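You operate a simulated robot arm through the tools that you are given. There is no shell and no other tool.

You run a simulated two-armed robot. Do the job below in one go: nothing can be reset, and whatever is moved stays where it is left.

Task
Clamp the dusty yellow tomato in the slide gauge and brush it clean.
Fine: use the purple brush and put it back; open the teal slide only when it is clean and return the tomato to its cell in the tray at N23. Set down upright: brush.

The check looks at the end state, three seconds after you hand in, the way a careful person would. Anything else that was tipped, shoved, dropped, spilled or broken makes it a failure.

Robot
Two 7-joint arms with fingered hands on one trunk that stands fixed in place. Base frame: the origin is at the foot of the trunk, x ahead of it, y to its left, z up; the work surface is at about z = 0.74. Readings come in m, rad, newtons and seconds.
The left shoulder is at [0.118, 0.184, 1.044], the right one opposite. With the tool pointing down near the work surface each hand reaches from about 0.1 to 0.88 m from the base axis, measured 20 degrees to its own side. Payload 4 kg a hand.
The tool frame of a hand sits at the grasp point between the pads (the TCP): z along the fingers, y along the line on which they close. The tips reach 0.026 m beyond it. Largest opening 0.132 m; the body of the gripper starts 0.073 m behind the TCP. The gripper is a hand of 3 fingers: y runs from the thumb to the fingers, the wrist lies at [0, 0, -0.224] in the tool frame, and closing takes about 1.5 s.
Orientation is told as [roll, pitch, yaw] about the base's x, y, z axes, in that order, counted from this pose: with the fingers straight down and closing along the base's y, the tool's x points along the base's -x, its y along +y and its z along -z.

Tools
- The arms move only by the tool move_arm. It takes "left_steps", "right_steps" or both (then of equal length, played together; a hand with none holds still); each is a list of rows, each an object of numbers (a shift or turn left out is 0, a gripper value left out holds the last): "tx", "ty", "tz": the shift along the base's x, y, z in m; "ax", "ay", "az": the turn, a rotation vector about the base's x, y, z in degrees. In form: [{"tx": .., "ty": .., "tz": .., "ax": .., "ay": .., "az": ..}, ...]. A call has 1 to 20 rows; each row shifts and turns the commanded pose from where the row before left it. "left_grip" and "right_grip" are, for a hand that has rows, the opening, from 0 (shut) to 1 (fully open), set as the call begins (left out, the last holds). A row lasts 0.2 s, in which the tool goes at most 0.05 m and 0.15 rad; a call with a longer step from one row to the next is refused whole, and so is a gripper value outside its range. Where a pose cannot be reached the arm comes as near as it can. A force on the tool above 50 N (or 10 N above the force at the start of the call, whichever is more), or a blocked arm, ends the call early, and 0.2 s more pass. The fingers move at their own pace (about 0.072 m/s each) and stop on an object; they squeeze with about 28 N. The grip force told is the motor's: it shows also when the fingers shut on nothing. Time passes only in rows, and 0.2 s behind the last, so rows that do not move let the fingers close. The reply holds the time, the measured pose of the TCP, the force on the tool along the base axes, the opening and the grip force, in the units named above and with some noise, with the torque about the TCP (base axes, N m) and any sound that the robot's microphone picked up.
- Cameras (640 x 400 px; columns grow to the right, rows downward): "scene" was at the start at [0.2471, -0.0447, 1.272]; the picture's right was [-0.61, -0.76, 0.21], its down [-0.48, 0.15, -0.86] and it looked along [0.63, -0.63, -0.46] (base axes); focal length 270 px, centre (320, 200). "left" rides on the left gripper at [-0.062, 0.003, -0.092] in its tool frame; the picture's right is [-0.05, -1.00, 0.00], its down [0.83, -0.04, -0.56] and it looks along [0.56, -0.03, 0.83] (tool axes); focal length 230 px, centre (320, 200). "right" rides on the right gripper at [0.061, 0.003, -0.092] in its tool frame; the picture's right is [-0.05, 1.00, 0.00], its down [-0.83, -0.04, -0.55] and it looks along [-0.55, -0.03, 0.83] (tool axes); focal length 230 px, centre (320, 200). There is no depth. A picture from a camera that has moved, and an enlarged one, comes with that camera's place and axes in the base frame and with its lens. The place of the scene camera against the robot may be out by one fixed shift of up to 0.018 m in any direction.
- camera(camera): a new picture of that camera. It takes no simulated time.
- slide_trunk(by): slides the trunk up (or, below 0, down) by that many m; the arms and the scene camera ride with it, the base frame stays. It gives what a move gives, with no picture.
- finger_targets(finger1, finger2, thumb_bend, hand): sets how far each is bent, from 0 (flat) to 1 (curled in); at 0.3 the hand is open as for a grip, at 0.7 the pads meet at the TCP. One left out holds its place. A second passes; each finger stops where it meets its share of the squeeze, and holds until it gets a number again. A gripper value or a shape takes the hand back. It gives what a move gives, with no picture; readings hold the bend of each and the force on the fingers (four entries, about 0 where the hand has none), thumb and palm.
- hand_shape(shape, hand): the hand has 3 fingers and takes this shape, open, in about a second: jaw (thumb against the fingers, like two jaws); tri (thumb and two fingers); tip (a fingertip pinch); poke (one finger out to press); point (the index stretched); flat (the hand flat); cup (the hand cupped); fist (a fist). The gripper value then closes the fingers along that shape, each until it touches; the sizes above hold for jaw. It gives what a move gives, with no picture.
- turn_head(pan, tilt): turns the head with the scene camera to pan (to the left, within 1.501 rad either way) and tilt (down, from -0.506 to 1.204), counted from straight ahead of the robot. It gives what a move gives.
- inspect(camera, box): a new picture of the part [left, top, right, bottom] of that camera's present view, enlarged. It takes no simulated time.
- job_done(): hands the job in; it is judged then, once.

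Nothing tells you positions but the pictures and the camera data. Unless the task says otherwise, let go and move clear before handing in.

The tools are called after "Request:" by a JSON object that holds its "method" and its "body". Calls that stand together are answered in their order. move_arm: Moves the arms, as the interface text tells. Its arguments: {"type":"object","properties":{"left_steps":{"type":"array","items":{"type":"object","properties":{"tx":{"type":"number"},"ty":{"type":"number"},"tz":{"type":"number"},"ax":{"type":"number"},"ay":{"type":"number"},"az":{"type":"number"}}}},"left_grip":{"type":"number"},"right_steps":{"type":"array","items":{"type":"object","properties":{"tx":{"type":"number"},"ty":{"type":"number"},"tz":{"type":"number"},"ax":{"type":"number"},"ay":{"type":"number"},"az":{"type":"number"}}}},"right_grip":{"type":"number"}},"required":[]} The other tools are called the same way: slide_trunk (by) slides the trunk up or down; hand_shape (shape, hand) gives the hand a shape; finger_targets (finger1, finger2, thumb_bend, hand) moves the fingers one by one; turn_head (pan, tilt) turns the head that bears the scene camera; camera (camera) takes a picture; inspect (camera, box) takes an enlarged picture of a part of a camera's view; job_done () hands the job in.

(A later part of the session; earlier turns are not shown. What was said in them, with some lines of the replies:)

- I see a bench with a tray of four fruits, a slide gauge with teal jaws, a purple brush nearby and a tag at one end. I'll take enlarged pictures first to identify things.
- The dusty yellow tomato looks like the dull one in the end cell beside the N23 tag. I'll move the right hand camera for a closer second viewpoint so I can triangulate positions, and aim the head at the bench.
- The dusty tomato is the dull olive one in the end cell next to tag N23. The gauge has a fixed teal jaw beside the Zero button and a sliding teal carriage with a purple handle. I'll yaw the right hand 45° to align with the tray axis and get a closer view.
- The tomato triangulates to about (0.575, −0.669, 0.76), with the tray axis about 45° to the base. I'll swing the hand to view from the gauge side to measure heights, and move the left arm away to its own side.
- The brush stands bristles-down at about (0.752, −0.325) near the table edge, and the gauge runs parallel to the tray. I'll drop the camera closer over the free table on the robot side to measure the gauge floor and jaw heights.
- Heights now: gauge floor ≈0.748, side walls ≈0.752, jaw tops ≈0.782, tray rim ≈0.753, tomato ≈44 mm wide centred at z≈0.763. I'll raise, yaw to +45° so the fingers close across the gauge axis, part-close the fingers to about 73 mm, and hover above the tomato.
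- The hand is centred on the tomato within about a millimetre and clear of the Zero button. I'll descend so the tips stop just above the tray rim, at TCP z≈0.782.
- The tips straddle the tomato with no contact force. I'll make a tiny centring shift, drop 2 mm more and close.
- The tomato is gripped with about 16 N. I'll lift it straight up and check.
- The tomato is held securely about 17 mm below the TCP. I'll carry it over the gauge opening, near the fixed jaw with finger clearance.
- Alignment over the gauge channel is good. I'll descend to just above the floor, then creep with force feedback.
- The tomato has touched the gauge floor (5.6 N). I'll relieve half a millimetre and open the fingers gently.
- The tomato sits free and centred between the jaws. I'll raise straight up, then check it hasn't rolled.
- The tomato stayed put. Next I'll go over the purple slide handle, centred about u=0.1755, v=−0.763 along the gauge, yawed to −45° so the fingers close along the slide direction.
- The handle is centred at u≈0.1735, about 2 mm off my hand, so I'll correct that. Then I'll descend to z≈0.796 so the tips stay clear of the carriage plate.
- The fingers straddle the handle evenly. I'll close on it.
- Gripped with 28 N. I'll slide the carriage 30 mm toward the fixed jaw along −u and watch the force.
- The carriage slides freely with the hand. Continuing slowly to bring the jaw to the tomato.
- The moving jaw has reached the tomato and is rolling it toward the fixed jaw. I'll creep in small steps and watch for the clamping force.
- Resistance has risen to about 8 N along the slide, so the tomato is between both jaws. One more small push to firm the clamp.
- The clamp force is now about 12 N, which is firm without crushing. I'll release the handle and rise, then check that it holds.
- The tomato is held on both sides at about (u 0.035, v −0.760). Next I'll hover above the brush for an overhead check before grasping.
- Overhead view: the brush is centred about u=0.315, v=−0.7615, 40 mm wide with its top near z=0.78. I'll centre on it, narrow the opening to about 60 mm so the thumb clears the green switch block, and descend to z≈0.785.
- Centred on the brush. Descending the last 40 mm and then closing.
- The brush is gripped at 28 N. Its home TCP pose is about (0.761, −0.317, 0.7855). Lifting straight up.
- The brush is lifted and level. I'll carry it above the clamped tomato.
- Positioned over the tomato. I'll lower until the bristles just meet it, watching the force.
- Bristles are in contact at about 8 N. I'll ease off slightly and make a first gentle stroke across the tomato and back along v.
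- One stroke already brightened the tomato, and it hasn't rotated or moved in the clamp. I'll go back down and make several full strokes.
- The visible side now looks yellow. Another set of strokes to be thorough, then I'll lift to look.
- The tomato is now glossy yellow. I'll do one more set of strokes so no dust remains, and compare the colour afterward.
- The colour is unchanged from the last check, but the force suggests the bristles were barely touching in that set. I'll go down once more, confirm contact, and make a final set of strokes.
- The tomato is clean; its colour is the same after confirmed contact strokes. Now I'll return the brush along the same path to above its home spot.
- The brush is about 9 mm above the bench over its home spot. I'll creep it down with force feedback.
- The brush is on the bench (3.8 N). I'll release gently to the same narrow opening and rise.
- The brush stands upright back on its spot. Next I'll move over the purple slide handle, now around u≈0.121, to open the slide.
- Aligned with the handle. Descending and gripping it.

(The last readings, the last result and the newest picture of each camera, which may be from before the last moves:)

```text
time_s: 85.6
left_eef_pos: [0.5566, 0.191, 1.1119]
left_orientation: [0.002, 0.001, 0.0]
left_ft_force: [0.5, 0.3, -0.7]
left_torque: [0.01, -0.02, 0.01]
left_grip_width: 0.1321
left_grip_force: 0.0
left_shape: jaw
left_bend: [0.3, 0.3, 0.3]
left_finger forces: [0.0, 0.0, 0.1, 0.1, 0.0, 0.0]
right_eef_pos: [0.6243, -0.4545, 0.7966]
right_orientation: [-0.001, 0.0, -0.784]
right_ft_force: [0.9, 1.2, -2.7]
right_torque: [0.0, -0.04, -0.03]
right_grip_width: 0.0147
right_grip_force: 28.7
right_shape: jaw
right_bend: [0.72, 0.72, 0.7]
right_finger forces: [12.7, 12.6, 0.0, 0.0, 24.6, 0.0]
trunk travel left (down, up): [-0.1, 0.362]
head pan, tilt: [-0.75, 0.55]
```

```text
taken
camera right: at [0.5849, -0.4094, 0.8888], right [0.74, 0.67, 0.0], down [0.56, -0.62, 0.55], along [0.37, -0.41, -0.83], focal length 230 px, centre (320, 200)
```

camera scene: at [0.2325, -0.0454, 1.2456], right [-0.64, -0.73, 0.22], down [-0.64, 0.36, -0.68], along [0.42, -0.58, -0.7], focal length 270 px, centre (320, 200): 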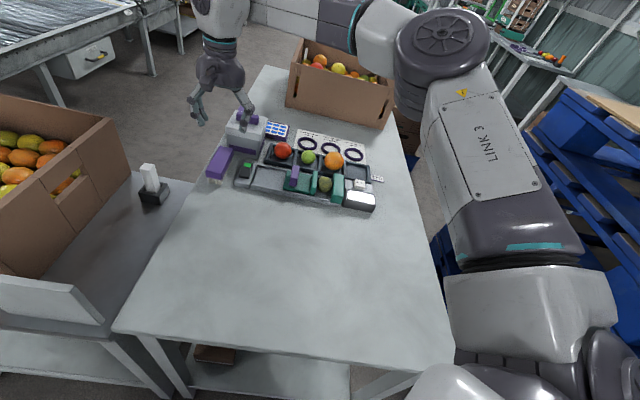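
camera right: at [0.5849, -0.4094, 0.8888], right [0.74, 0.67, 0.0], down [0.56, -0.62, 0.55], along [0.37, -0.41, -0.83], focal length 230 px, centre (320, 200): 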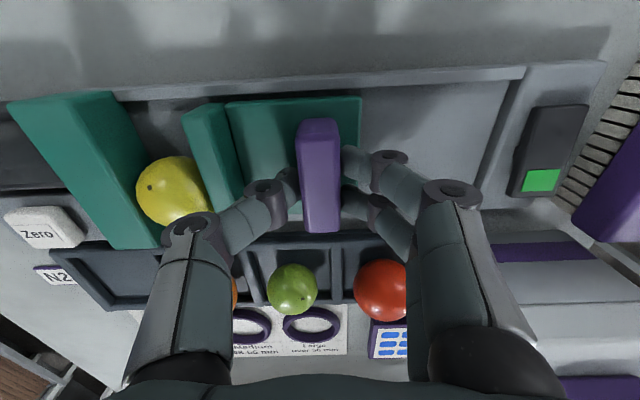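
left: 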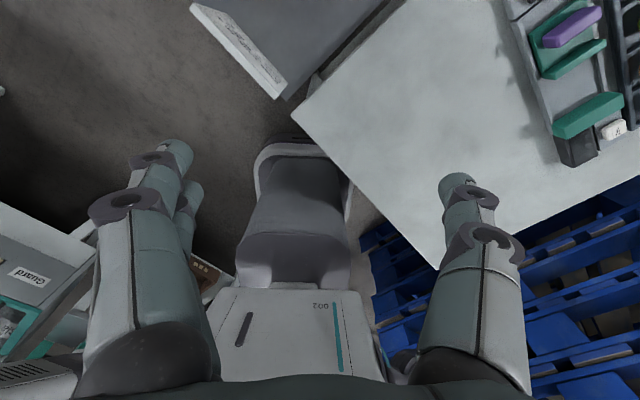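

Gripped. I'll open the slide slowly back to its original position, about 52 mm along +u.

Request:
{"method": "move_arm", "body": {"right_steps": [{"tx": 0.0015, "ty": 0.0015}, {"tx": 0.0025, "ty": 0.0025}, {"tx": 0.0033, "ty": 0.0033}, {"tx": 0.0035, "ty": 0.0035}, {"tx": 0.0035, "ty": 0.0035}, {"tx": 0.0035, "ty": 0.0035}, {"tx": 0.0035, "ty": 0.0035}, {"tx": 0.0035, "ty": 0.0035}, {"tx": 0.0035, "ty": 0.0035}, {"tx": 0.0035, "ty": 0.0035}, {"tx": 0.003, "ty": 0.003}, {"tx": 0.0022, "ty": 0.0022}, {}]}}

Request:
{"method": "camera", "body": {"camera": "right"}}

Request:
{"method": "inspect", "body": {"camera": "scene", "box": [220, 120, 380, 220]}}

```text
time_s: 88.4
left_eef_pos: [0.556, 0.1911, 1.1117]
left_orientation: [0.0, 0.0, 0.0]
left_ft_force: [-0.2, 0.6, -0.4]
left_torque: [0.01, 0.01, -0.02]
left_grip_width: 0.1319
left_grip_force: 0.1
left_shape: jaw
left_bend: [0.3, 0.3, 0.3]
left_finger forces: [0.0, 0.1, 0.0, 0.0, 0.1, 0.0]
right_eef_pos: [0.6612, -0.4174, 0.7952]
right_orientation: [0.001, 0.0, -0.785]
right_ft_force: [-2.4, -0.6, -0.8]
right_torque: [-0.02, 0.03, 0.0]
right_grip_width: 0.0147
right_grip_force: 28.2
right_shape: jaw
right_bend: [0.72, 0.72, 0.7]
right_finger forces: [12.3, 12.3, 0.0, 0.0, 27.4, 0.0]
trunk travel left (down, up): [-0.1, 0.362]
head pan, tilt: [-0.75, 0.55]
```

```text
taken
camera right: at [0.6218, -0.3725, 0.8888], right [0.74, 0.67, 0.0], down [0.56, -0.62, 0.55], along [0.37, -0.41, -0.83], focal length 230 px, centre (320, 200)
```

right: 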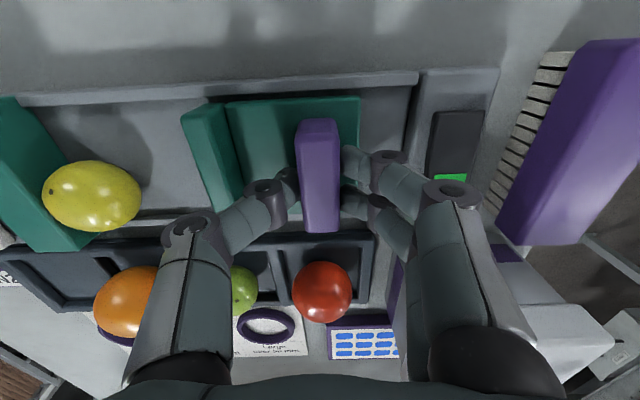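

```text
4.00 times, centred on (300, 170) of scene
camera zoom: at [0.232, -0.0457, 1.2457], right [-0.64, -0.73, 0.22], down [-0.64, 0.36, -0.68], along [0.42, -0.58, -0.7], focal length 1081 px, centre (400, 320)
```

zoom: 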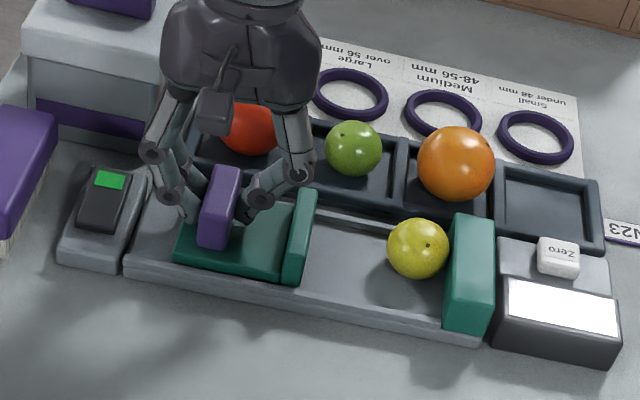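

The slide is open and the tomato stayed by the fixed jaw. Releasing the handle and rising to re-measure the tomato.

Request:
{"method": "move_arm", "body": {"right_steps": [{}, {}, {}, {}], "right_grip": 0.4}}

Request:
{"method": "move_arm", "body": {"right_steps": [{"tz": 0.01}, {"tz": 0.02}, {"tz": 0.03}, {"tz": 0.03}, {"tz": 0.02}, {}]}}

Request:
{"method": "camera", "body": {"camera": "right"}}

Request:
{"method": "inspect", "body": {"camera": "right", "box": [60, 60, 260, 200]}}

```text
time_s: 89.4
left_eef_pos: [0.5568, 0.1922, 1.111]
left_orientation: [0.001, 0.001, -0.001]
left_ft_force: [0.0, -0.2, 0.6]
left_torque: [-0.01, -0.02, -0.01]
left_grip_width: 0.1319
left_grip_force: 0.0
left_shape: jaw
left_bend: [0.3, 0.3, 0.3]
left_finger forces: [0.1, 0.0, 0.0, 0.1, 0.1, 0.0]
right_eef_pos: [0.6627, -0.4179, 0.7943]
right_orientation: [0.0, 0.0, -0.785]
right_ft_force: [-0.1, 0.6, 0.0]
right_torque: [0.0, 0.03, 0.01]
right_grip_width: 0.0521
right_grip_force: 0.0
right_shape: jaw
right_bend: [0.73, 0.73, 0.7]
right_finger forces: [0.1, 0.0, 0.1, 0.0, 0.0, 0.0]
trunk travel left (down, up): [-0.1, 0.362]
head pan, tilt: [-0.75, 0.55]
```

```text
time_s: 90.8
left_eef_pos: [0.5555, 0.191, 1.1108]
left_orientation: [0.0, 0.001, 0.002]
left_ft_force: [-0.5, 0.1, 1.1]
left_torque: [0.01, 0.01, 0.02]
left_grip_width: 0.1322
left_grip_force: 0.1
left_shape: jaw
left_bend: [0.3, 0.3, 0.3]
left_finger forces: [0.1, 0.1, 0.0, 0.0, 0.0, 0.0]
right_eef_pos: [0.6616, -0.4186, 0.9053]
right_orientation: [0.0, -0.001, -0.785]
right_ft_force: [-0.1, -0.7, -0.6]
right_torque: [0.01, 0.02, 0.01]
right_grip_width: 0.0523
right_grip_force: 0.1
right_shape: jaw
right_bend: [0.73, 0.73, 0.7]
right_finger forces: [0.0, 0.0, 0.0, 0.1, 0.0, 0.1]
trunk travel left (down, up): [-0.1, 0.362]
head pan, tilt: [-0.75, 0.55]
```

```text
taken
camera right: at [0.6218, -0.3729, 0.9989], right [0.74, 0.67, 0.0], down [0.56, -0.62, 0.55], along [0.37, -0.41, -0.83], focal length 230 px, centre (320, 200)
```

right: 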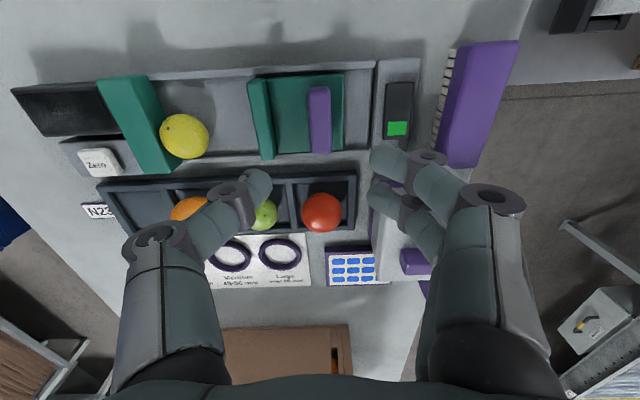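

```text
2.86 times, centred on (160, 130) of right
camera zoom: at [0.6218, -0.3729, 0.9989], right [0.74, 0.67, 0.0], down [0.56, -0.62, 0.55], along [0.37, -0.41, -0.83], focal length 657 px, centre (777, 400)
```

zoom: 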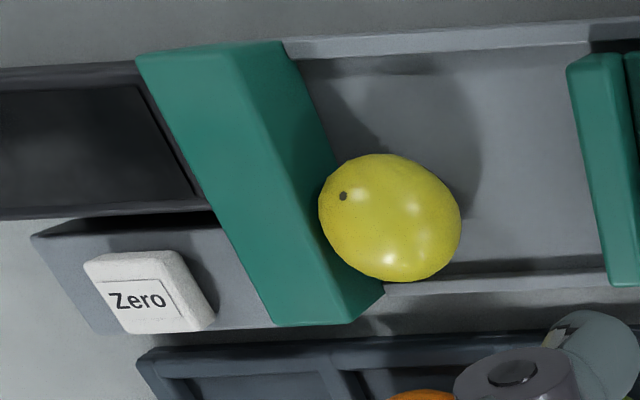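

The tomato is now at about (u 0.035, v −0.771), touching the fixed jaw. To keep the finger pair clear of that jaw I'll approach with the hand turned about 13° off the cross axis (yaw 32°) and offset 3 mm away from the jaw.

Request:
{"method": "move_arm", "body": {"right_steps": [{"tx": -0.00817, "ty": -0.00897, "az": 7}, {"tx": -0.00817, "ty": -0.00897, "az": 7}, {"tx": -0.00817, "ty": -0.00897, "az": 7}, {"tx": -0.00817, "ty": -0.00897, "az": 7}, {"tx": -0.00817, "ty": -0.00897, "az": 7}, {"tx": -0.00817, "ty": -0.00897, "az": 7}, {"tx": -0.00817, "ty": -0.00897, "az": 7}, {"tx": -0.00817, "ty": -0.00897, "az": 7}, {"tx": -0.00817, "ty": -0.00897, "az": 7}, {"tx": -0.00817, "ty": -0.00897, "az": 7}, {"tx": -0.00817, "ty": -0.00897, "az": 7}, {}, {}], "right_grip": 0.5}}

Request:
{"method": "camera", "body": {"camera": "right"}}

Request:
{"method": "inspect", "body": {"camera": "right", "box": [220, 50, 420, 220]}}

```text
time_s: 93.6
left_eef_pos: [0.5566, 0.1911, 1.1121]
left_orientation: [0.002, -0.001, 0.001]
left_ft_force: [-0.6, -0.4, 0.5]
left_torque: [0.04, 0.0, 0.03]
left_grip_width: 0.1323
left_grip_force: 0.1
left_shape: jaw
left_bend: [0.3, 0.3, 0.3]
left_finger forces: [0.1, 0.0, 0.1, 0.0, 0.1, 0.0]
right_eef_pos: [0.571, -0.5162, 0.906]
right_orientation: [-0.001, 0.001, 0.561]
right_ft_force: [-0.2, -0.1, -0.7]
right_torque: [-0.02, -0.03, 0.0]
right_grip_width: 0.065
right_grip_force: 0.0
right_shape: jaw
right_bend: [0.73, 0.73, 0.7]
right_finger forces: [0.1, 0.1, 0.0, 0.1, 0.1, 0.1]
trunk travel left (down, up): [-0.1, 0.362]
head pan, tilt: [-0.75, 0.55]
```

```text
taken
camera right: at [0.5192, -0.5476, 0.9994], right [-0.49, 0.87, 0.0], down [0.73, 0.4, 0.55], along [0.48, 0.27, -0.83], focal length 230 px, centre (320, 200)
```

right: 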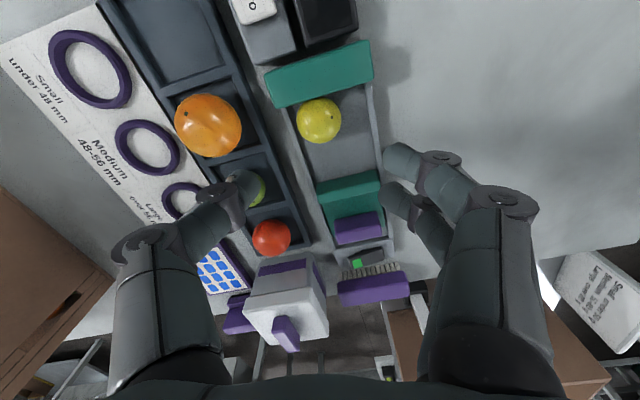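

```text
2.35 times, centred on (320, 135) of right
camera zoom: at [0.5192, -0.5476, 0.9994], right [-0.49, 0.87, 0.0], down [0.73, 0.4, 0.55], along [0.48, 0.27, -0.83], focal length 541 px, centre (320, 353)
```

zoom: 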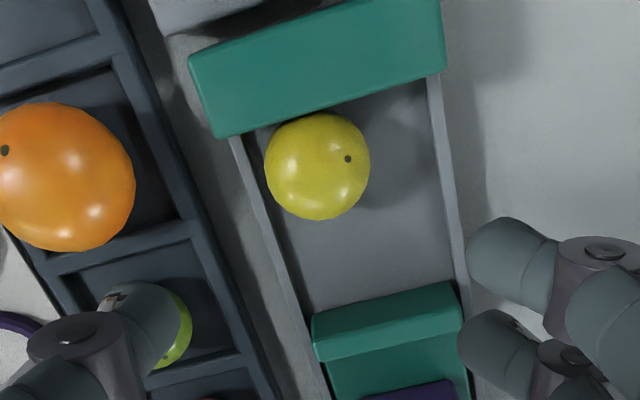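

Overhead check: a 4 mm shift centres the tomato between the fingers, with about 5 mm clearance to the fixed jaw. Shifting and descending.

Request:
{"method": "move_arm", "body": {"right_steps": [{"tx": 0.0021, "ty": -0.0033, "tz": -0.02}, {"tz": -0.03}, {"tz": -0.03}, {}]}}

Request:
{"method": "inspect", "body": {"camera": "right", "box": [200, 50, 440, 230]}}

```text
time_s: 94.6
left_eef_pos: [0.5565, 0.1902, 1.112]
left_orientation: [0.0, 0.001, -0.001]
left_ft_force: [-0.7, -0.8, -0.3]
left_torque: [0.03, -0.03, -0.02]
left_grip_width: 0.1321
left_grip_force: 0.0
left_shape: jaw
left_bend: [0.3, 0.3, 0.3]
left_finger forces: [0.0, 0.1, 0.0, 0.1, 0.1, 0.0]
right_eef_pos: [0.5759, -0.5187, 0.8263]
right_orientation: [0.0, 0.0, 0.559]
right_ft_force: [1.0, -0.3, 0.1]
right_torque: [-0.03, -0.03, 0.04]
right_grip_width: 0.0655
right_grip_force: 0.0
right_shape: jaw
right_bend: [0.73, 0.73, 0.7]
right_finger forces: [0.1, 0.0, 0.0, 0.1, 0.0, 0.0]
trunk travel left (down, up): [-0.1, 0.362]
head pan, tilt: [-0.75, 0.55]
```

```text
2.22 times, centred on (320, 140) of right
camera zoom: at [0.5225, -0.5502, 0.9208], right [-0.48, 0.87, 0.0], down [0.73, 0.4, 0.56], along [0.49, 0.27, -0.83], focal length 511 px, centre (320, 333)
```

zoom: 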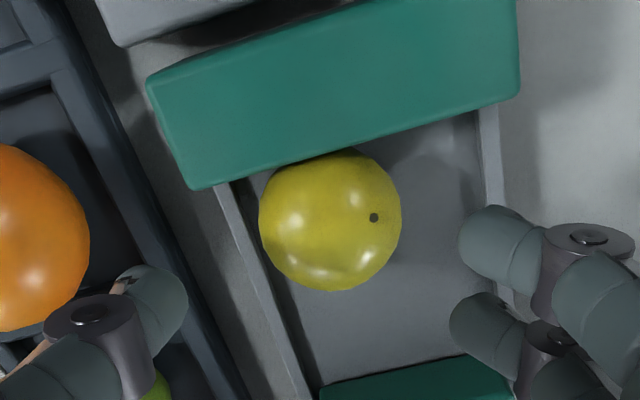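

Request:
{"method": "move_arm", "body": {"right_steps": [{"tx": -0.0024, "ty": 0.0009, "tz": -0.01}, {"tz": -0.015}, {"tz": -0.01}, {"tz": -0.003}, {}]}}

Request:
{"method": "inspect", "body": {"camera": "right", "box": [200, 70, 440, 250]}}

Request:
{"method": "inspect", "body": {"camera": "scene", "box": [290, 130, 380, 220]}}

```text
time_s: 95.8
left_eef_pos: [0.5563, 0.1913, 1.1118]
left_orientation: [0.001, 0.002, 0.0]
left_ft_force: [-0.2, 0.8, -0.4]
left_torque: [0.01, -0.02, -0.01]
left_grip_width: 0.1317
left_grip_force: 0.0
left_shape: jaw
left_bend: [0.3, 0.3, 0.3]
left_finger forces: [0.0, 0.0, 0.0, 0.1, 0.0, 0.1]
right_eef_pos: [0.5716, -0.5182, 0.7878]
right_orientation: [-0.001, 0.0, 0.559]
right_ft_force: [-0.8, -0.3, 0.2]
right_torque: [0.0, -0.02, 0.02]
right_grip_width: 0.0654
right_grip_force: 0.2
right_shape: jaw
right_bend: [0.73, 0.73, 0.7]
right_finger forces: [0.0, 0.0, 0.0, 0.0, 0.0, 0.0]
trunk travel left (down, up): [-0.1, 0.362]
head pan, tilt: [-0.75, 0.55]
```

```text
2.22 times, centred on (320, 160) of right
camera zoom: at [0.5189, -0.549, 0.8815], right [-0.48, 0.87, 0.0], down [0.73, 0.4, 0.55], along [0.48, 0.27, -0.83], focal length 511 px, centre (320, 289)
```

zoom: 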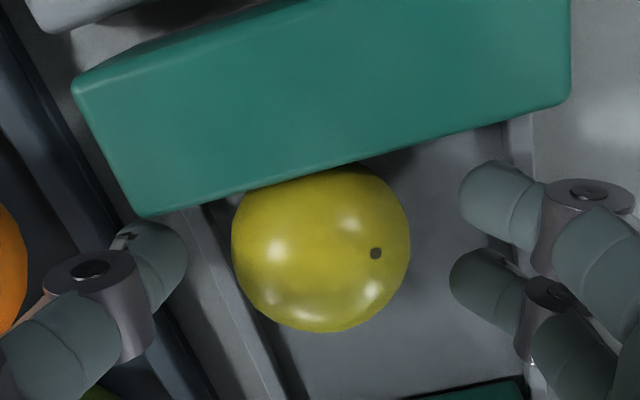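

```text
4.44 times, centred on (335, 175) of scene
camera zoom: at [0.2322, -0.0456, 1.2456], right [-0.64, -0.73, 0.22], down [-0.64, 0.36, -0.68], along [0.42, -0.58, -0.7], focal length 1201 px, centre (253, 311)
```

zoom: 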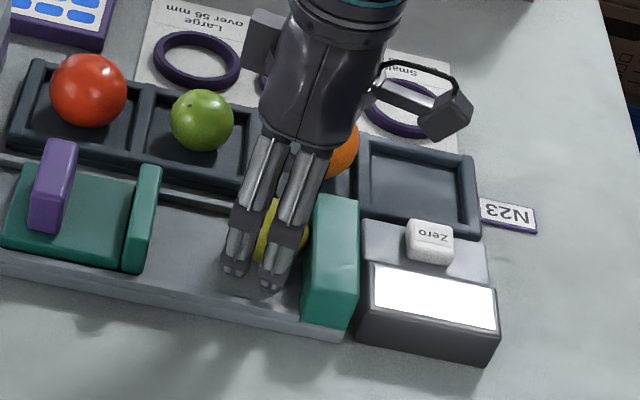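

The tomato is centred between the fingers and clear of the jaw. Closing.

Request:
{"method": "move_arm", "body": {"right_steps": [{}, {}, {}, {}, {}], "right_grip": 0.2}}

Request:
{"method": "inspect", "body": {"camera": "right", "box": [200, 70, 440, 250]}}

```text
time_s: 97.0
left_eef_pos: [0.5565, 0.1923, 1.1127]
left_orientation: [-0.001, 0.002, 0.0]
left_ft_force: [0.0, -0.5, -0.5]
left_torque: [-0.01, -0.02, 0.0]
left_grip_width: 0.1318
left_grip_force: 0.0
left_shape: jaw
left_bend: [0.3, 0.3, 0.3]
left_finger forces: [0.0, 0.1, 0.0, 0.1, 0.1, 0.0]
right_eef_pos: [0.5719, -0.5186, 0.7874]
right_orientation: [0.0, 0.0, 0.558]
right_ft_force: [-0.7, 0.4, 0.3]
right_torque: [0.02, 0.0, 0.03]
right_grip_width: 0.0359
right_grip_force: 15.6
right_shape: jaw
right_bend: [0.74, 0.73, 0.7]
right_finger forces: [7.0, 7.4, 0.1, 0.0, 14.1, 0.0]
trunk travel left (down, up): [-0.1, 0.362]
head pan, tilt: [-0.75, 0.55]
```

```text
2.22 times, centred on (320, 160) of right
camera zoom: at [0.519, -0.549, 0.8816], right [-0.48, 0.87, 0.0], down [0.73, 0.4, 0.55], along [0.49, 0.27, -0.83], focal length 511 px, centre (320, 289)
```

zoom: 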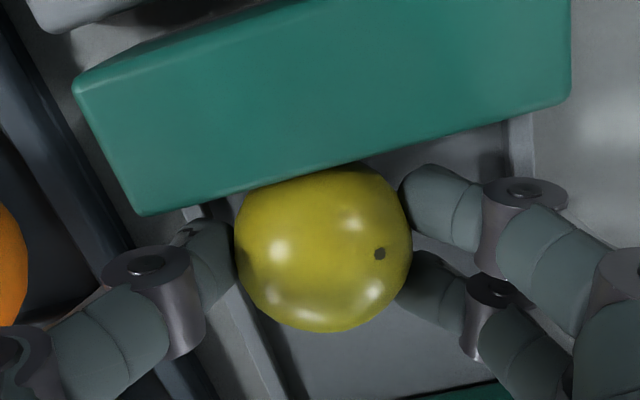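

Well gripped at about 16 N with balanced contact. Lifting straight up.

Request:
{"method": "move_arm", "body": {"right_steps": [{"tz": 0.01}, {"tz": 0.02}, {"tz": 0.03}, {"tz": 0.03}, {"tz": 0.02}, {}]}}

Request:
{"method": "camera", "body": {"camera": "right"}}

Request:
{"method": "inspect", "body": {"camera": "scene", "box": [200, 90, 390, 220]}}

```text
time_s: 98.4
left_eef_pos: [0.5565, 0.1926, 1.1115]
left_orientation: [0.001, 0.002, -0.002]
left_ft_force: [-0.2, 0.3, -0.5]
left_torque: [-0.04, 0.02, -0.03]
left_grip_width: 0.1318
left_grip_force: 0.1
left_shape: jaw
left_bend: [0.3, 0.3, 0.3]
left_finger forces: [0.0, 0.0, 0.1, 0.1, 0.1, 0.0]
right_eef_pos: [0.5717, -0.5174, 0.8963]
right_orientation: [0.001, 0.001, 0.558]
right_ft_force: [0.2, 0.3, -0.1]
right_torque: [0.0, 0.01, 0.03]
right_grip_width: 0.0357
right_grip_force: 16.2
right_shape: jaw
right_bend: [0.74, 0.73, 0.7]
right_finger forces: [6.9, 7.5, 0.1, 0.0, 14.1, 0.0]
trunk travel left (down, up): [-0.1, 0.362]
head pan, tilt: [-0.75, 0.55]
```

```text
taken
camera right: at [0.5177, -0.5492, 0.9906], right [-0.48, 0.87, 0.0], down [0.73, 0.4, 0.55], along [0.48, 0.27, -0.83], focal length 230 px, centre (320, 200)
```

right: 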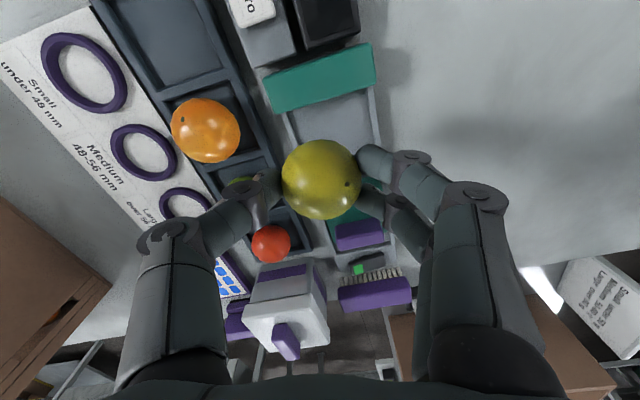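

```text
3.08 times, centred on (295, 155) of scene
camera zoom: at [0.2325, -0.0458, 1.2455], right [-0.64, -0.73, 0.22], down [-0.64, 0.36, -0.68], along [0.42, -0.58, -0.7], focal length 832 px, centre (397, 338)
```

zoom: 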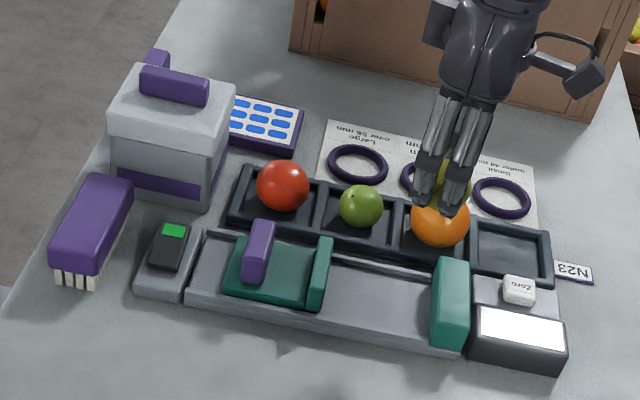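

Holding the clean tomato. I'll carry it over its empty N23 cell, turning back to yaw 45°.

Request:
{"method": "move_arm", "body": {"right_steps": [{"ty": -0.02, "az": 4.35}, {"ty": -0.03, "az": 4.35}, {"ty": -0.035, "az": 4.3}, {"ty": -0.035}, {"ty": -0.0283}, {}, {}]}}

Request:
{"method": "camera", "body": {"camera": "right"}}

Request:
{"method": "inspect", "body": {"camera": "right", "box": [220, 40, 440, 240]}}

```text
time_s: 100.0
left_eef_pos: [0.5566, 0.191, 1.1122]
left_orientation: [0.001, 0.002, 0.001]
left_ft_force: [0.0, -0.3, -0.7]
left_torque: [0.03, 0.0, 0.0]
left_grip_width: 0.1319
left_grip_force: 0.0
left_shape: jaw
left_bend: [0.3, 0.3, 0.3]
left_finger forces: [0.0, 0.0, 0.0, 0.0, 0.0, 0.0]
right_eef_pos: [0.5707, -0.6681, 0.8972]
right_orientation: [0.0, -0.001, 0.786]
right_ft_force: [0.1, -0.4, -0.2]
right_torque: [0.03, -0.02, -0.02]
right_grip_width: 0.0359
right_grip_force: 15.7
right_shape: jaw
right_bend: [0.74, 0.73, 0.7]
right_finger forces: [7.1, 7.6, 0.1, 0.1, 14.1, 0.0]
trunk travel left (down, up): [-0.1, 0.362]
head pan, tilt: [-0.75, 0.55]
```

```text
taken
camera right: at [0.5266, -0.7102, 0.9905], right [-0.67, 0.74, 0.0], down [0.62, 0.56, 0.55], along [0.41, 0.37, -0.83], focal length 230 px, centre (320, 200)
```

right: 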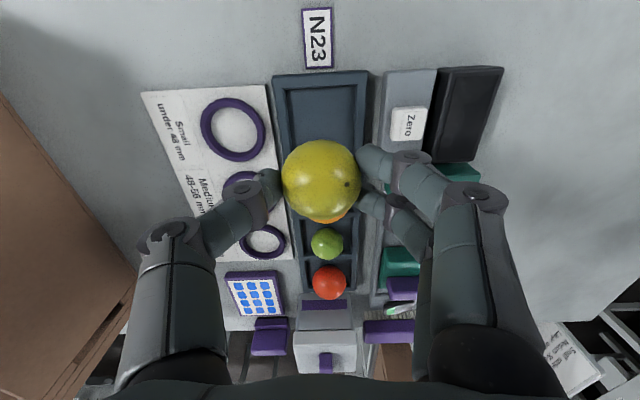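

```text
2.00 times, centred on (330, 140) of right
camera zoom: at [0.5266, -0.7102, 0.9905], right [-0.67, 0.74, 0.0], down [0.62, 0.56, 0.55], along [0.41, 0.37, -0.83], focal length 460 px, centre (300, 320)
```

zoom: 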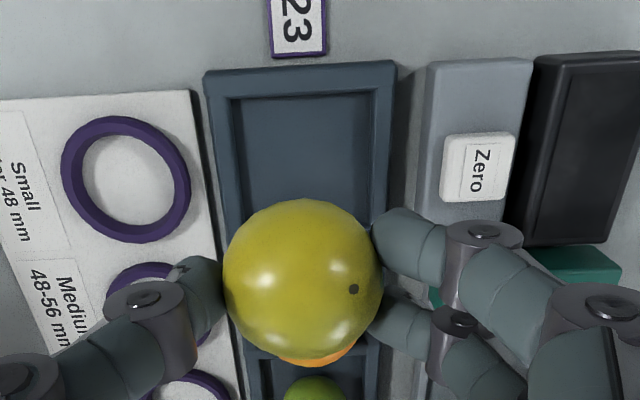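

The hand is over the N23 cell. I'll nudge 3 mm to centre it and descend to just above the tray.

Request:
{"method": "move_arm", "body": {"right_steps": [{"tx": 0.0021, "ty": 0.0021, "tz": -0.02}, {"tz": -0.03}, {"tz": -0.03}, {"tz": -0.02}, {"tz": -0.01}, {}]}}

Request:
{"method": "camera", "body": {"camera": "right"}}

Request:
{"method": "inspect", "body": {"camera": "scene", "box": [300, 110, 400, 220]}}

```text
time_s: 101.4
left_eef_pos: [0.5553, 0.1912, 1.1119]
left_orientation: [-0.001, 0.0, -0.001]
left_ft_force: [-0.2, -1.0, 0.7]
left_torque: [0.04, 0.04, 0.06]
left_grip_width: 0.1318
left_grip_force: 0.0
left_shape: jaw
left_bend: [0.3, 0.3, 0.3]
left_finger forces: [0.0, 0.0, 0.0, 0.1, 0.1, 0.0]
right_eef_pos: [0.5742, -0.6653, 0.7871]
right_orientation: [0.001, 0.001, 0.786]
right_ft_force: [0.1, -0.3, -0.6]
right_torque: [0.03, -0.01, 0.01]
right_grip_width: 0.0356
right_grip_force: 15.8
right_shape: jaw
right_bend: [0.74, 0.73, 0.7]
right_finger forces: [7.0, 7.6, 0.1, 0.0, 14.2, 0.0]
trunk travel left (down, up): [-0.1, 0.362]
head pan, tilt: [-0.75, 0.55]
```

```text
taken
camera right: at [0.5292, -0.707, 0.881], right [-0.67, 0.74, 0.0], down [0.62, 0.56, 0.56], along [0.41, 0.37, -0.83], focal length 230 px, centre (320, 200)
```

right: 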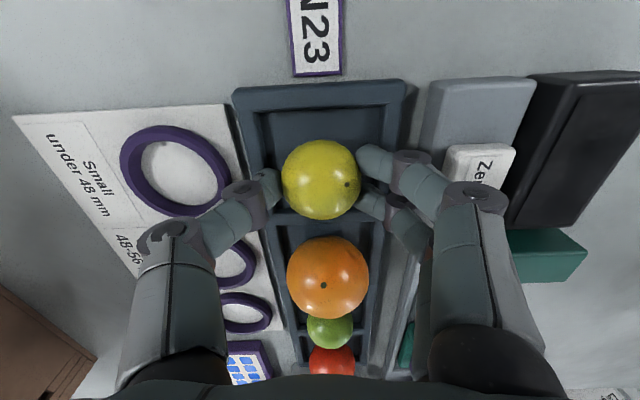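

```text
3.64 times, centred on (350, 165) of scene
camera zoom: at [0.2321, -0.0456, 1.2457], right [-0.64, -0.73, 0.22], down [-0.64, 0.36, -0.68], along [0.42, -0.58, -0.7], focal length 983 px, centre (211, 327)
```

zoom: 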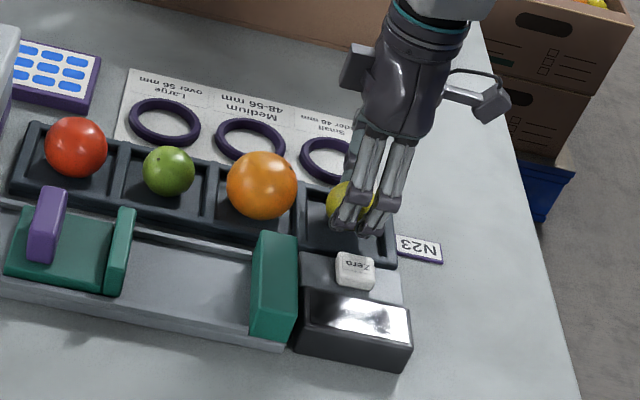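

Request:
{"method": "move_arm", "body": {"right_steps": [{"tx": -0.0007, "ty": -0.0007, "tz": -0.002}, {"tz": -0.0015}, {}]}}

```text
time_s: 102.2
left_eef_pos: [0.5565, 0.1905, 1.1117]
left_orientation: [0.001, 0.002, 0.001]
left_ft_force: [0.2, -0.6, 0.1]
left_torque: [-0.03, 0.01, 0.03]
left_grip_width: 0.1319
left_grip_force: 0.0
left_shape: jaw
left_bend: [0.3, 0.3, 0.3]
left_finger forces: [0.0, 0.0, 0.1, 0.0, 0.0, 0.0]
right_eef_pos: [0.5731, -0.6659, 0.7834]
right_orientation: [0.0, 0.001, 0.786]
right_ft_force: [-0.2, -0.1, -0.1]
right_torque: [-0.02, -0.03, 0.01]
right_grip_width: 0.0355
right_grip_force: 15.9
right_shape: jaw
right_bend: [0.74, 0.73, 0.7]
right_finger forces: [7.0, 7.6, 0.0, 0.0, 14.1, 0.0]
trunk travel left (down, up): [-0.1, 0.362]
head pan, tilt: [-0.75, 0.55]
```

Request:
{"method": "move_arm", "body": {"right_steps": [{"tz": -0.001}, {}]}}

Request:
{"method": "move_arm", "body": {"right_steps": [{"tz": -0.001}, {}]}}

```text
time_s: 102.8
left_eef_pos: [0.5567, 0.1912, 1.1112]
left_orientation: [0.001, 0.003, -0.001]
left_ft_force: [-0.1, 0.2, -0.5]
left_torque: [0.0, 0.0, -0.03]
left_grip_width: 0.1317
left_grip_force: 0.1
left_shape: jaw
left_bend: [0.3, 0.3, 0.3]
left_finger forces: [0.0, 0.0, 0.0, 0.0, 0.0, 0.1]
right_eef_pos: [0.5733, -0.6655, 0.7828]
right_orientation: [-0.001, 0.0, 0.788]
right_ft_force: [0.1, -1.1, -0.9]
right_torque: [0.0, 0.01, 0.0]
right_grip_width: 0.0356
right_grip_force: 16.1
right_shape: jaw
right_bend: [0.74, 0.73, 0.7]
right_finger forces: [6.9, 7.8, 0.0, 0.0, 14.1, 0.0]
trunk travel left (down, up): [-0.1, 0.362]
head pan, tilt: [-0.75, 0.55]
```

```text
time_s: 103.4
left_eef_pos: [0.5577, 0.1911, 1.1118]
left_orientation: [0.001, 0.001, 0.0]
left_ft_force: [-0.6, 0.6, 0.1]
left_torque: [-0.02, 0.03, -0.02]
left_grip_width: 0.132
left_grip_force: 0.1
left_shape: jaw
left_bend: [0.3, 0.3, 0.3]
left_finger forces: [0.0, 0.0, 0.1, 0.1, 0.1, 0.1]
right_eef_pos: [0.5723, -0.6647, 0.7833]
right_orientation: [0.0, -0.001, 0.785]
right_ft_force: [0.3, -0.4, 0.4]
right_torque: [0.05, 0.02, -0.01]
right_grip_width: 0.0357
right_grip_force: 15.8
right_shape: jaw
right_bend: [0.74, 0.73, 0.7]
right_finger forces: [7.0, 7.6, 0.0, 0.1, 14.2, 0.1]
trunk travel left (down, up): [-0.1, 0.362]
head pan, tilt: [-0.75, 0.55]
```

Request:
{"method": "move_arm", "body": {"right_steps": [{"tz": -0.001}, {}]}}

```text
time_s: 104.0
left_eef_pos: [0.5553, 0.1921, 1.112]
left_orientation: [0.001, 0.0, 0.0]
left_ft_force: [-0.7, -0.4, -0.6]
left_torque: [0.0, -0.04, 0.0]
left_grip_width: 0.132
left_grip_force: 0.1
left_shape: jaw
left_bend: [0.3, 0.3, 0.3]
left_finger forces: [0.0, 0.1, 0.1, 0.0, 0.0, 0.0]
right_eef_pos: [0.5743, -0.667, 0.7808]
right_orientation: [0.001, 0.0, 0.787]
right_ft_force: [0.0, 0.2, 0.6]
right_torque: [-0.01, 0.05, -0.01]
right_grip_width: 0.0355
right_grip_force: 16.3
right_shape: jaw
right_bend: [0.74, 0.73, 0.7]
right_finger forces: [7.1, 7.8, 0.0, 0.0, 14.1, 0.0]
trunk travel left (down, up): [-0.1, 0.362]
head pan, tilt: [-0.75, 0.55]
```

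Request:
{"method": "move_arm", "body": {"right_steps": [{"tz": -0.0007}, {}]}}

```text
time_s: 104.6
left_eef_pos: [0.5578, 0.1914, 1.111]
left_orientation: [0.0, 0.0, 0.0]
left_ft_force: [0.6, -0.5, 0.6]
left_torque: [0.02, 0.05, -0.01]
left_grip_width: 0.1321
left_grip_force: 0.0
left_shape: jaw
left_bend: [0.3, 0.3, 0.3]
left_finger forces: [0.0, 0.0, 0.0, 0.0, 0.0, 0.0]
right_eef_pos: [0.5727, -0.6665, 0.7809]
right_orientation: [-0.001, 0.0, 0.786]
right_ft_force: [2.2, -0.4, 3.8]
right_torque: [0.03, -0.03, -0.01]
right_grip_width: 0.0357
right_grip_force: 16.2
right_shape: jaw
right_bend: [0.74, 0.73, 0.7]
right_finger forces: [7.2, 7.9, 0.1, 0.0, 15.1, 0.0]
trunk travel left (down, up): [-0.1, 0.362]
head pan, tilt: [-0.75, 0.55]
```

The tomato rests on the cell floor (3.8 N). I'll release gently and rise straight up.

Request:
{"method": "move_arm", "body": {"right_steps": [{"tz": 0.0005}, {}, {}, {}], "right_grip": 0.48}}

Request:
{"method": "inspect", "body": {"camera": "right", "box": [220, 70, 440, 250]}}

```text
time_s: 105.6
left_eef_pos: [0.5566, 0.1911, 1.1118]
left_orientation: [0.001, 0.0, 0.001]
left_ft_force: [-0.5, -0.2, -0.6]
left_torque: [-0.02, 0.0, 0.01]
left_grip_width: 0.1318
left_grip_force: 0.2
left_shape: jaw
left_bend: [0.3, 0.3, 0.3]
left_finger forces: [0.0, 0.0, 0.0, 0.0, 0.1, 0.1]
right_eef_pos: [0.5734, -0.6669, 0.7818]
right_orientation: [-0.001, -0.001, 0.785]
right_ft_force: [1.2, -2.2, 3.8]
right_torque: [0.11, 0.12, 0.01]
right_grip_width: 0.0615
right_grip_force: 0.0
right_shape: jaw
right_bend: [0.73, 0.73, 0.7]
right_finger forces: [1.7, 2.1, 0.0, 0.0, 0.0, 0.0]
trunk travel left (down, up): [-0.1, 0.362]
head pan, tilt: [-0.75, 0.55]
```

```text
2.22 times, centred on (330, 160) of right
camera zoom: at [0.5281, -0.708, 0.8751], right [-0.67, 0.74, 0.0], down [0.62, 0.56, 0.56], along [0.41, 0.37, -0.83], focal length 511 px, centre (298, 289)
```

zoom: 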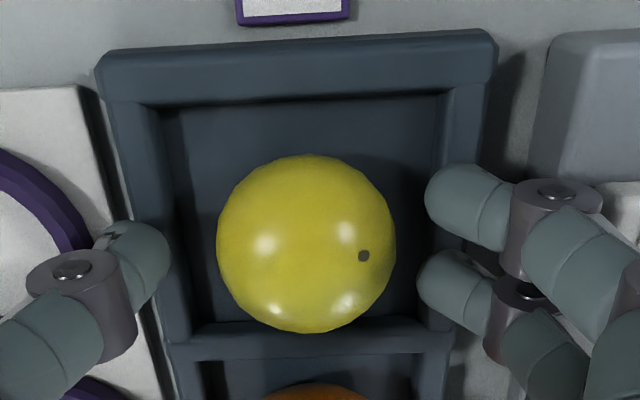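

The fingertips are lightly resting on the tray rim (about 4 N, downward only). Rising straight up clears them.

Request:
{"method": "move_arm", "body": {"right_steps": [{"tz": 0.002}, {"tz": 0.003}, {}]}}

Request:
{"method": "move_arm", "body": {"right_steps": [{"tz": 0.01}, {"tz": 0.02}, {"tz": 0.03}, {"tz": 0.04}, {"tz": 0.04}, {"tz": 0.02}, {}]}}

Request:
{"method": "camera", "body": {"camera": "right"}}

Request:
{"method": "inspect", "body": {"camera": "scene", "box": [200, 110, 400, 220]}}

```text
time_s: 106.4
left_eef_pos: [0.5571, 0.1907, 1.112]
left_orientation: [-0.001, 0.002, 0.002]
left_ft_force: [0.6, -0.5, 0.4]
left_torque: [0.02, 0.0, 0.02]
left_grip_width: 0.1319
left_grip_force: 0.1
left_shape: jaw
left_bend: [0.3, 0.3, 0.3]
left_finger forces: [0.1, 0.0, 0.0, 0.1, 0.1, 0.1]
right_eef_pos: [0.5733, -0.6666, 0.7866]
right_orientation: [0.002, 0.0, 0.786]
right_ft_force: [0.6, -0.3, -0.4]
right_torque: [-0.01, -0.01, 0.01]
right_grip_width: 0.063
right_grip_force: 0.1
right_shape: jaw
right_bend: [0.73, 0.73, 0.7]
right_finger forces: [0.1, 0.0, 0.1, 0.1, 0.0, 0.1]
trunk travel left (down, up): [-0.1, 0.362]
head pan, tilt: [-0.75, 0.55]
```

```text
time_s: 108.0
left_eef_pos: [0.5559, 0.1907, 1.1116]
left_orientation: [0.001, 0.001, 0.001]
left_ft_force: [-0.4, 0.7, 0.2]
left_torque: [0.02, 0.0, 0.02]
left_grip_width: 0.1322
left_grip_force: 0.0
left_shape: jaw
left_bend: [0.3, 0.3, 0.3]
left_finger forces: [0.0, 0.0, 0.0, 0.0, 0.0, 0.1]
right_eef_pos: [0.5722, -0.6662, 0.9472]
right_orientation: [0.001, 0.0, 0.784]
right_ft_force: [-0.5, 0.1, -0.1]
right_torque: [-0.02, -0.03, 0.06]
right_grip_width: 0.063
right_grip_force: 0.1
right_shape: jaw
right_bend: [0.73, 0.73, 0.7]
right_finger forces: [0.0, 0.0, 0.0, 0.0, 0.0, 0.1]
trunk travel left (down, up): [-0.1, 0.362]
head pan, tilt: [-0.75, 0.55]
```

```text
taken
camera right: at [0.5273, -0.7076, 1.0403], right [-0.67, 0.74, 0.0], down [0.62, 0.56, 0.55], along [0.41, 0.37, -0.83], focal length 230 px, centre (320, 200)
```

right: 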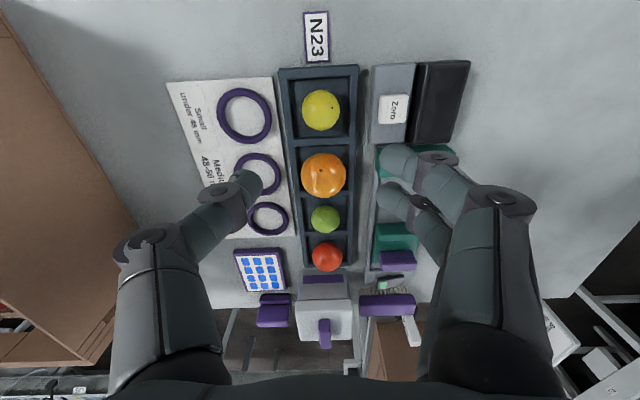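

```text
3.20 times, centred on (300, 165) of scene
camera zoom: at [0.2323, -0.0457, 1.2455], right [-0.64, -0.73, 0.22], down [-0.64, 0.36, -0.68], along [0.42, -0.58, -0.7], focal length 865 px, centre (384, 312)
```

zoom: 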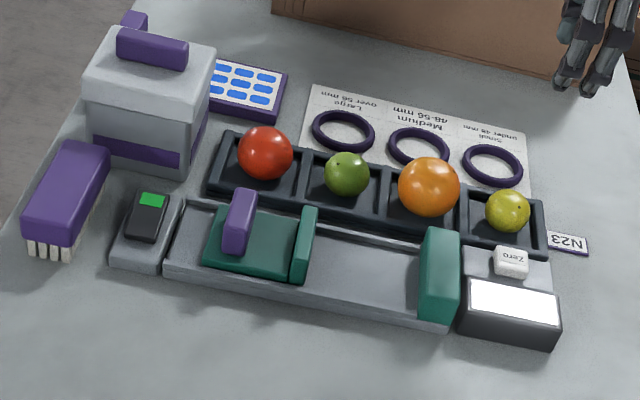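

Everything looks back in place: brush upright, slide open, tomato in the N23 cell. I'll check the tomato and brush close up before handing in.

Request:
{"method": "inspect", "body": {"camera": "right", "box": [270, 60, 400, 160]}}

Request:
{"method": "inspect", "body": {"camera": "scene", "box": [340, 150, 390, 190]}}

Request:
{"method": "inspect", "body": {"camera": "scene", "box": [195, 130, 275, 200]}}

```text
4.00 times, centred on (335, 110) of right
camera zoom: at [0.5273, -0.7076, 1.0403], right [-0.67, 0.74, 0.0], down [0.62, 0.56, 0.55], along [0.41, 0.37, -0.83], focal length 920 px, centre (260, 560)
```

zoom: 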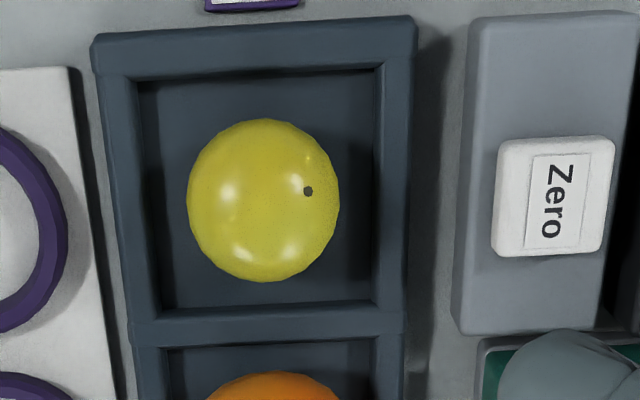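

```text
10.00 times, centred on (365, 170) of scene
camera zoom: at [0.2323, -0.0457, 1.2455], right [-0.64, -0.73, 0.22], down [-0.64, 0.36, -0.68], along [0.42, -0.58, -0.7], focal length 2703 px, centre (-130, 500)
```

zoom: 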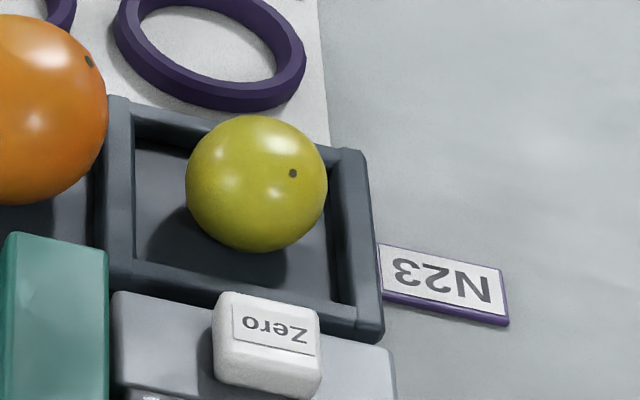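

```text
5.71 times, centred on (235, 165) of scene
camera zoom: at [0.2323, -0.0457, 1.2455], right [-0.64, -0.73, 0.22], down [-0.64, 0.36, -0.68], along [0.42, -0.58, -0.7], focal length 1545 px, centre (806, 400)
```

zoom: 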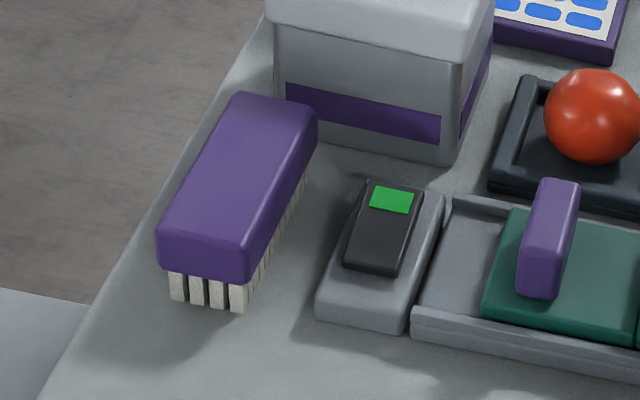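

The tomato is glossy and clean, centred in its N23 cell, and the brush stands upright where it was. I'll retract the hand clear and then hand in.

Request:
{"method": "move_arm", "body": {"right_steps": [{"tz": 0.03}, {"tz": 0.03}, {"tx": -0.03, "ty": 0.02, "tz": 0.02}, {"tx": -0.03, "ty": 0.02}, {"tx": -0.03, "ty": 0.02}, {"tx": -0.03, "ty": 0.02}, {"tx": -0.03, "ty": 0.01}, {}, {}]}}

Request:
{"method": "camera", "body": {"camera": "scene"}}

```text
time_s: 110.0
left_eef_pos: [0.5564, 0.1904, 1.1114]
left_orientation: [-0.001, 0.0, 0.0]
left_ft_force: [1.0, 0.5, 0.7]
left_torque: [-0.02, 0.0, 0.01]
left_grip_width: 0.1318
left_grip_force: 0.1
left_shape: jaw
left_bend: [0.3, 0.3, 0.3]
left_finger forces: [0.0, 0.0, 0.1, 0.0, 0.0, 0.0]
right_eef_pos: [0.4221, -0.5782, 1.0253]
right_orientation: [0.0, 0.0, 0.784]
right_ft_force: [0.7, -1.1, -1.3]
right_torque: [-0.01, -0.02, 0.0]
right_grip_width: 0.0627
right_grip_force: 0.0
right_shape: jaw
right_bend: [0.73, 0.73, 0.7]
right_finger forces: [0.0, 0.1, 0.1, 0.0, 0.1, 0.0]
trunk travel left (down, up): [-0.1, 0.362]
head pan, tilt: [-0.75, 0.55]
```

```text
taken
camera scene: at [0.2318, -0.0456, 1.2457], right [-0.64, -0.73, 0.22], down [-0.64, 0.36, -0.68], along [0.42, -0.58, -0.7], focal length 270 px, centre (320, 200)
```

scene: 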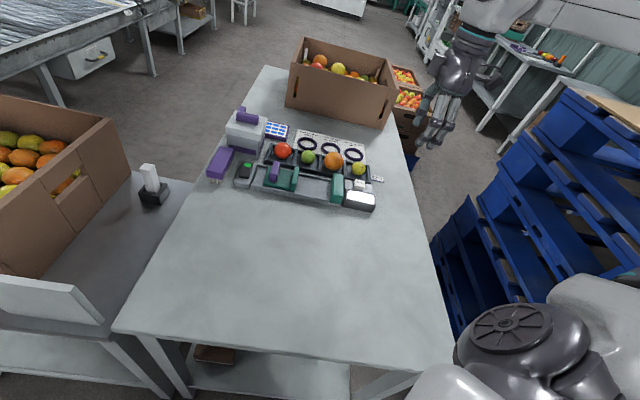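

The scene is tidy: the clean tomato is in its N23 cell, the slide is open, the brush stands upright on its spot, and both hands are clear. Handing in.

Request:
{"method": "job_done", "body": {}}

```text
The job is handed in.
```

The yellow tomato is brushed clean and back in its cell in the tray at N23, and the job is handed in.

- **Clamping:** I held it in the gauge at about 12 N. It shifted about 10 mm sideways during brushing but stayed between the jaws.
- **Brushing:** I used the purple brush until the tomato was glossy yellow. A last set of strokes, with contact confirmed by the force reading, did not change its colour. I could only check the visible sides, not the underside.
- **Slide:** I opened the teal slide only after the tomato was clean, and left it where it started.
- **Brush:** it is back on its spot, standing upright on its bristles.

While I was releasing the tomato, my fingertips rested on the tray rim with about 4 N. The tray did not move. In the final pictures nothing else looks tipped or shifted, and both hands are clear.
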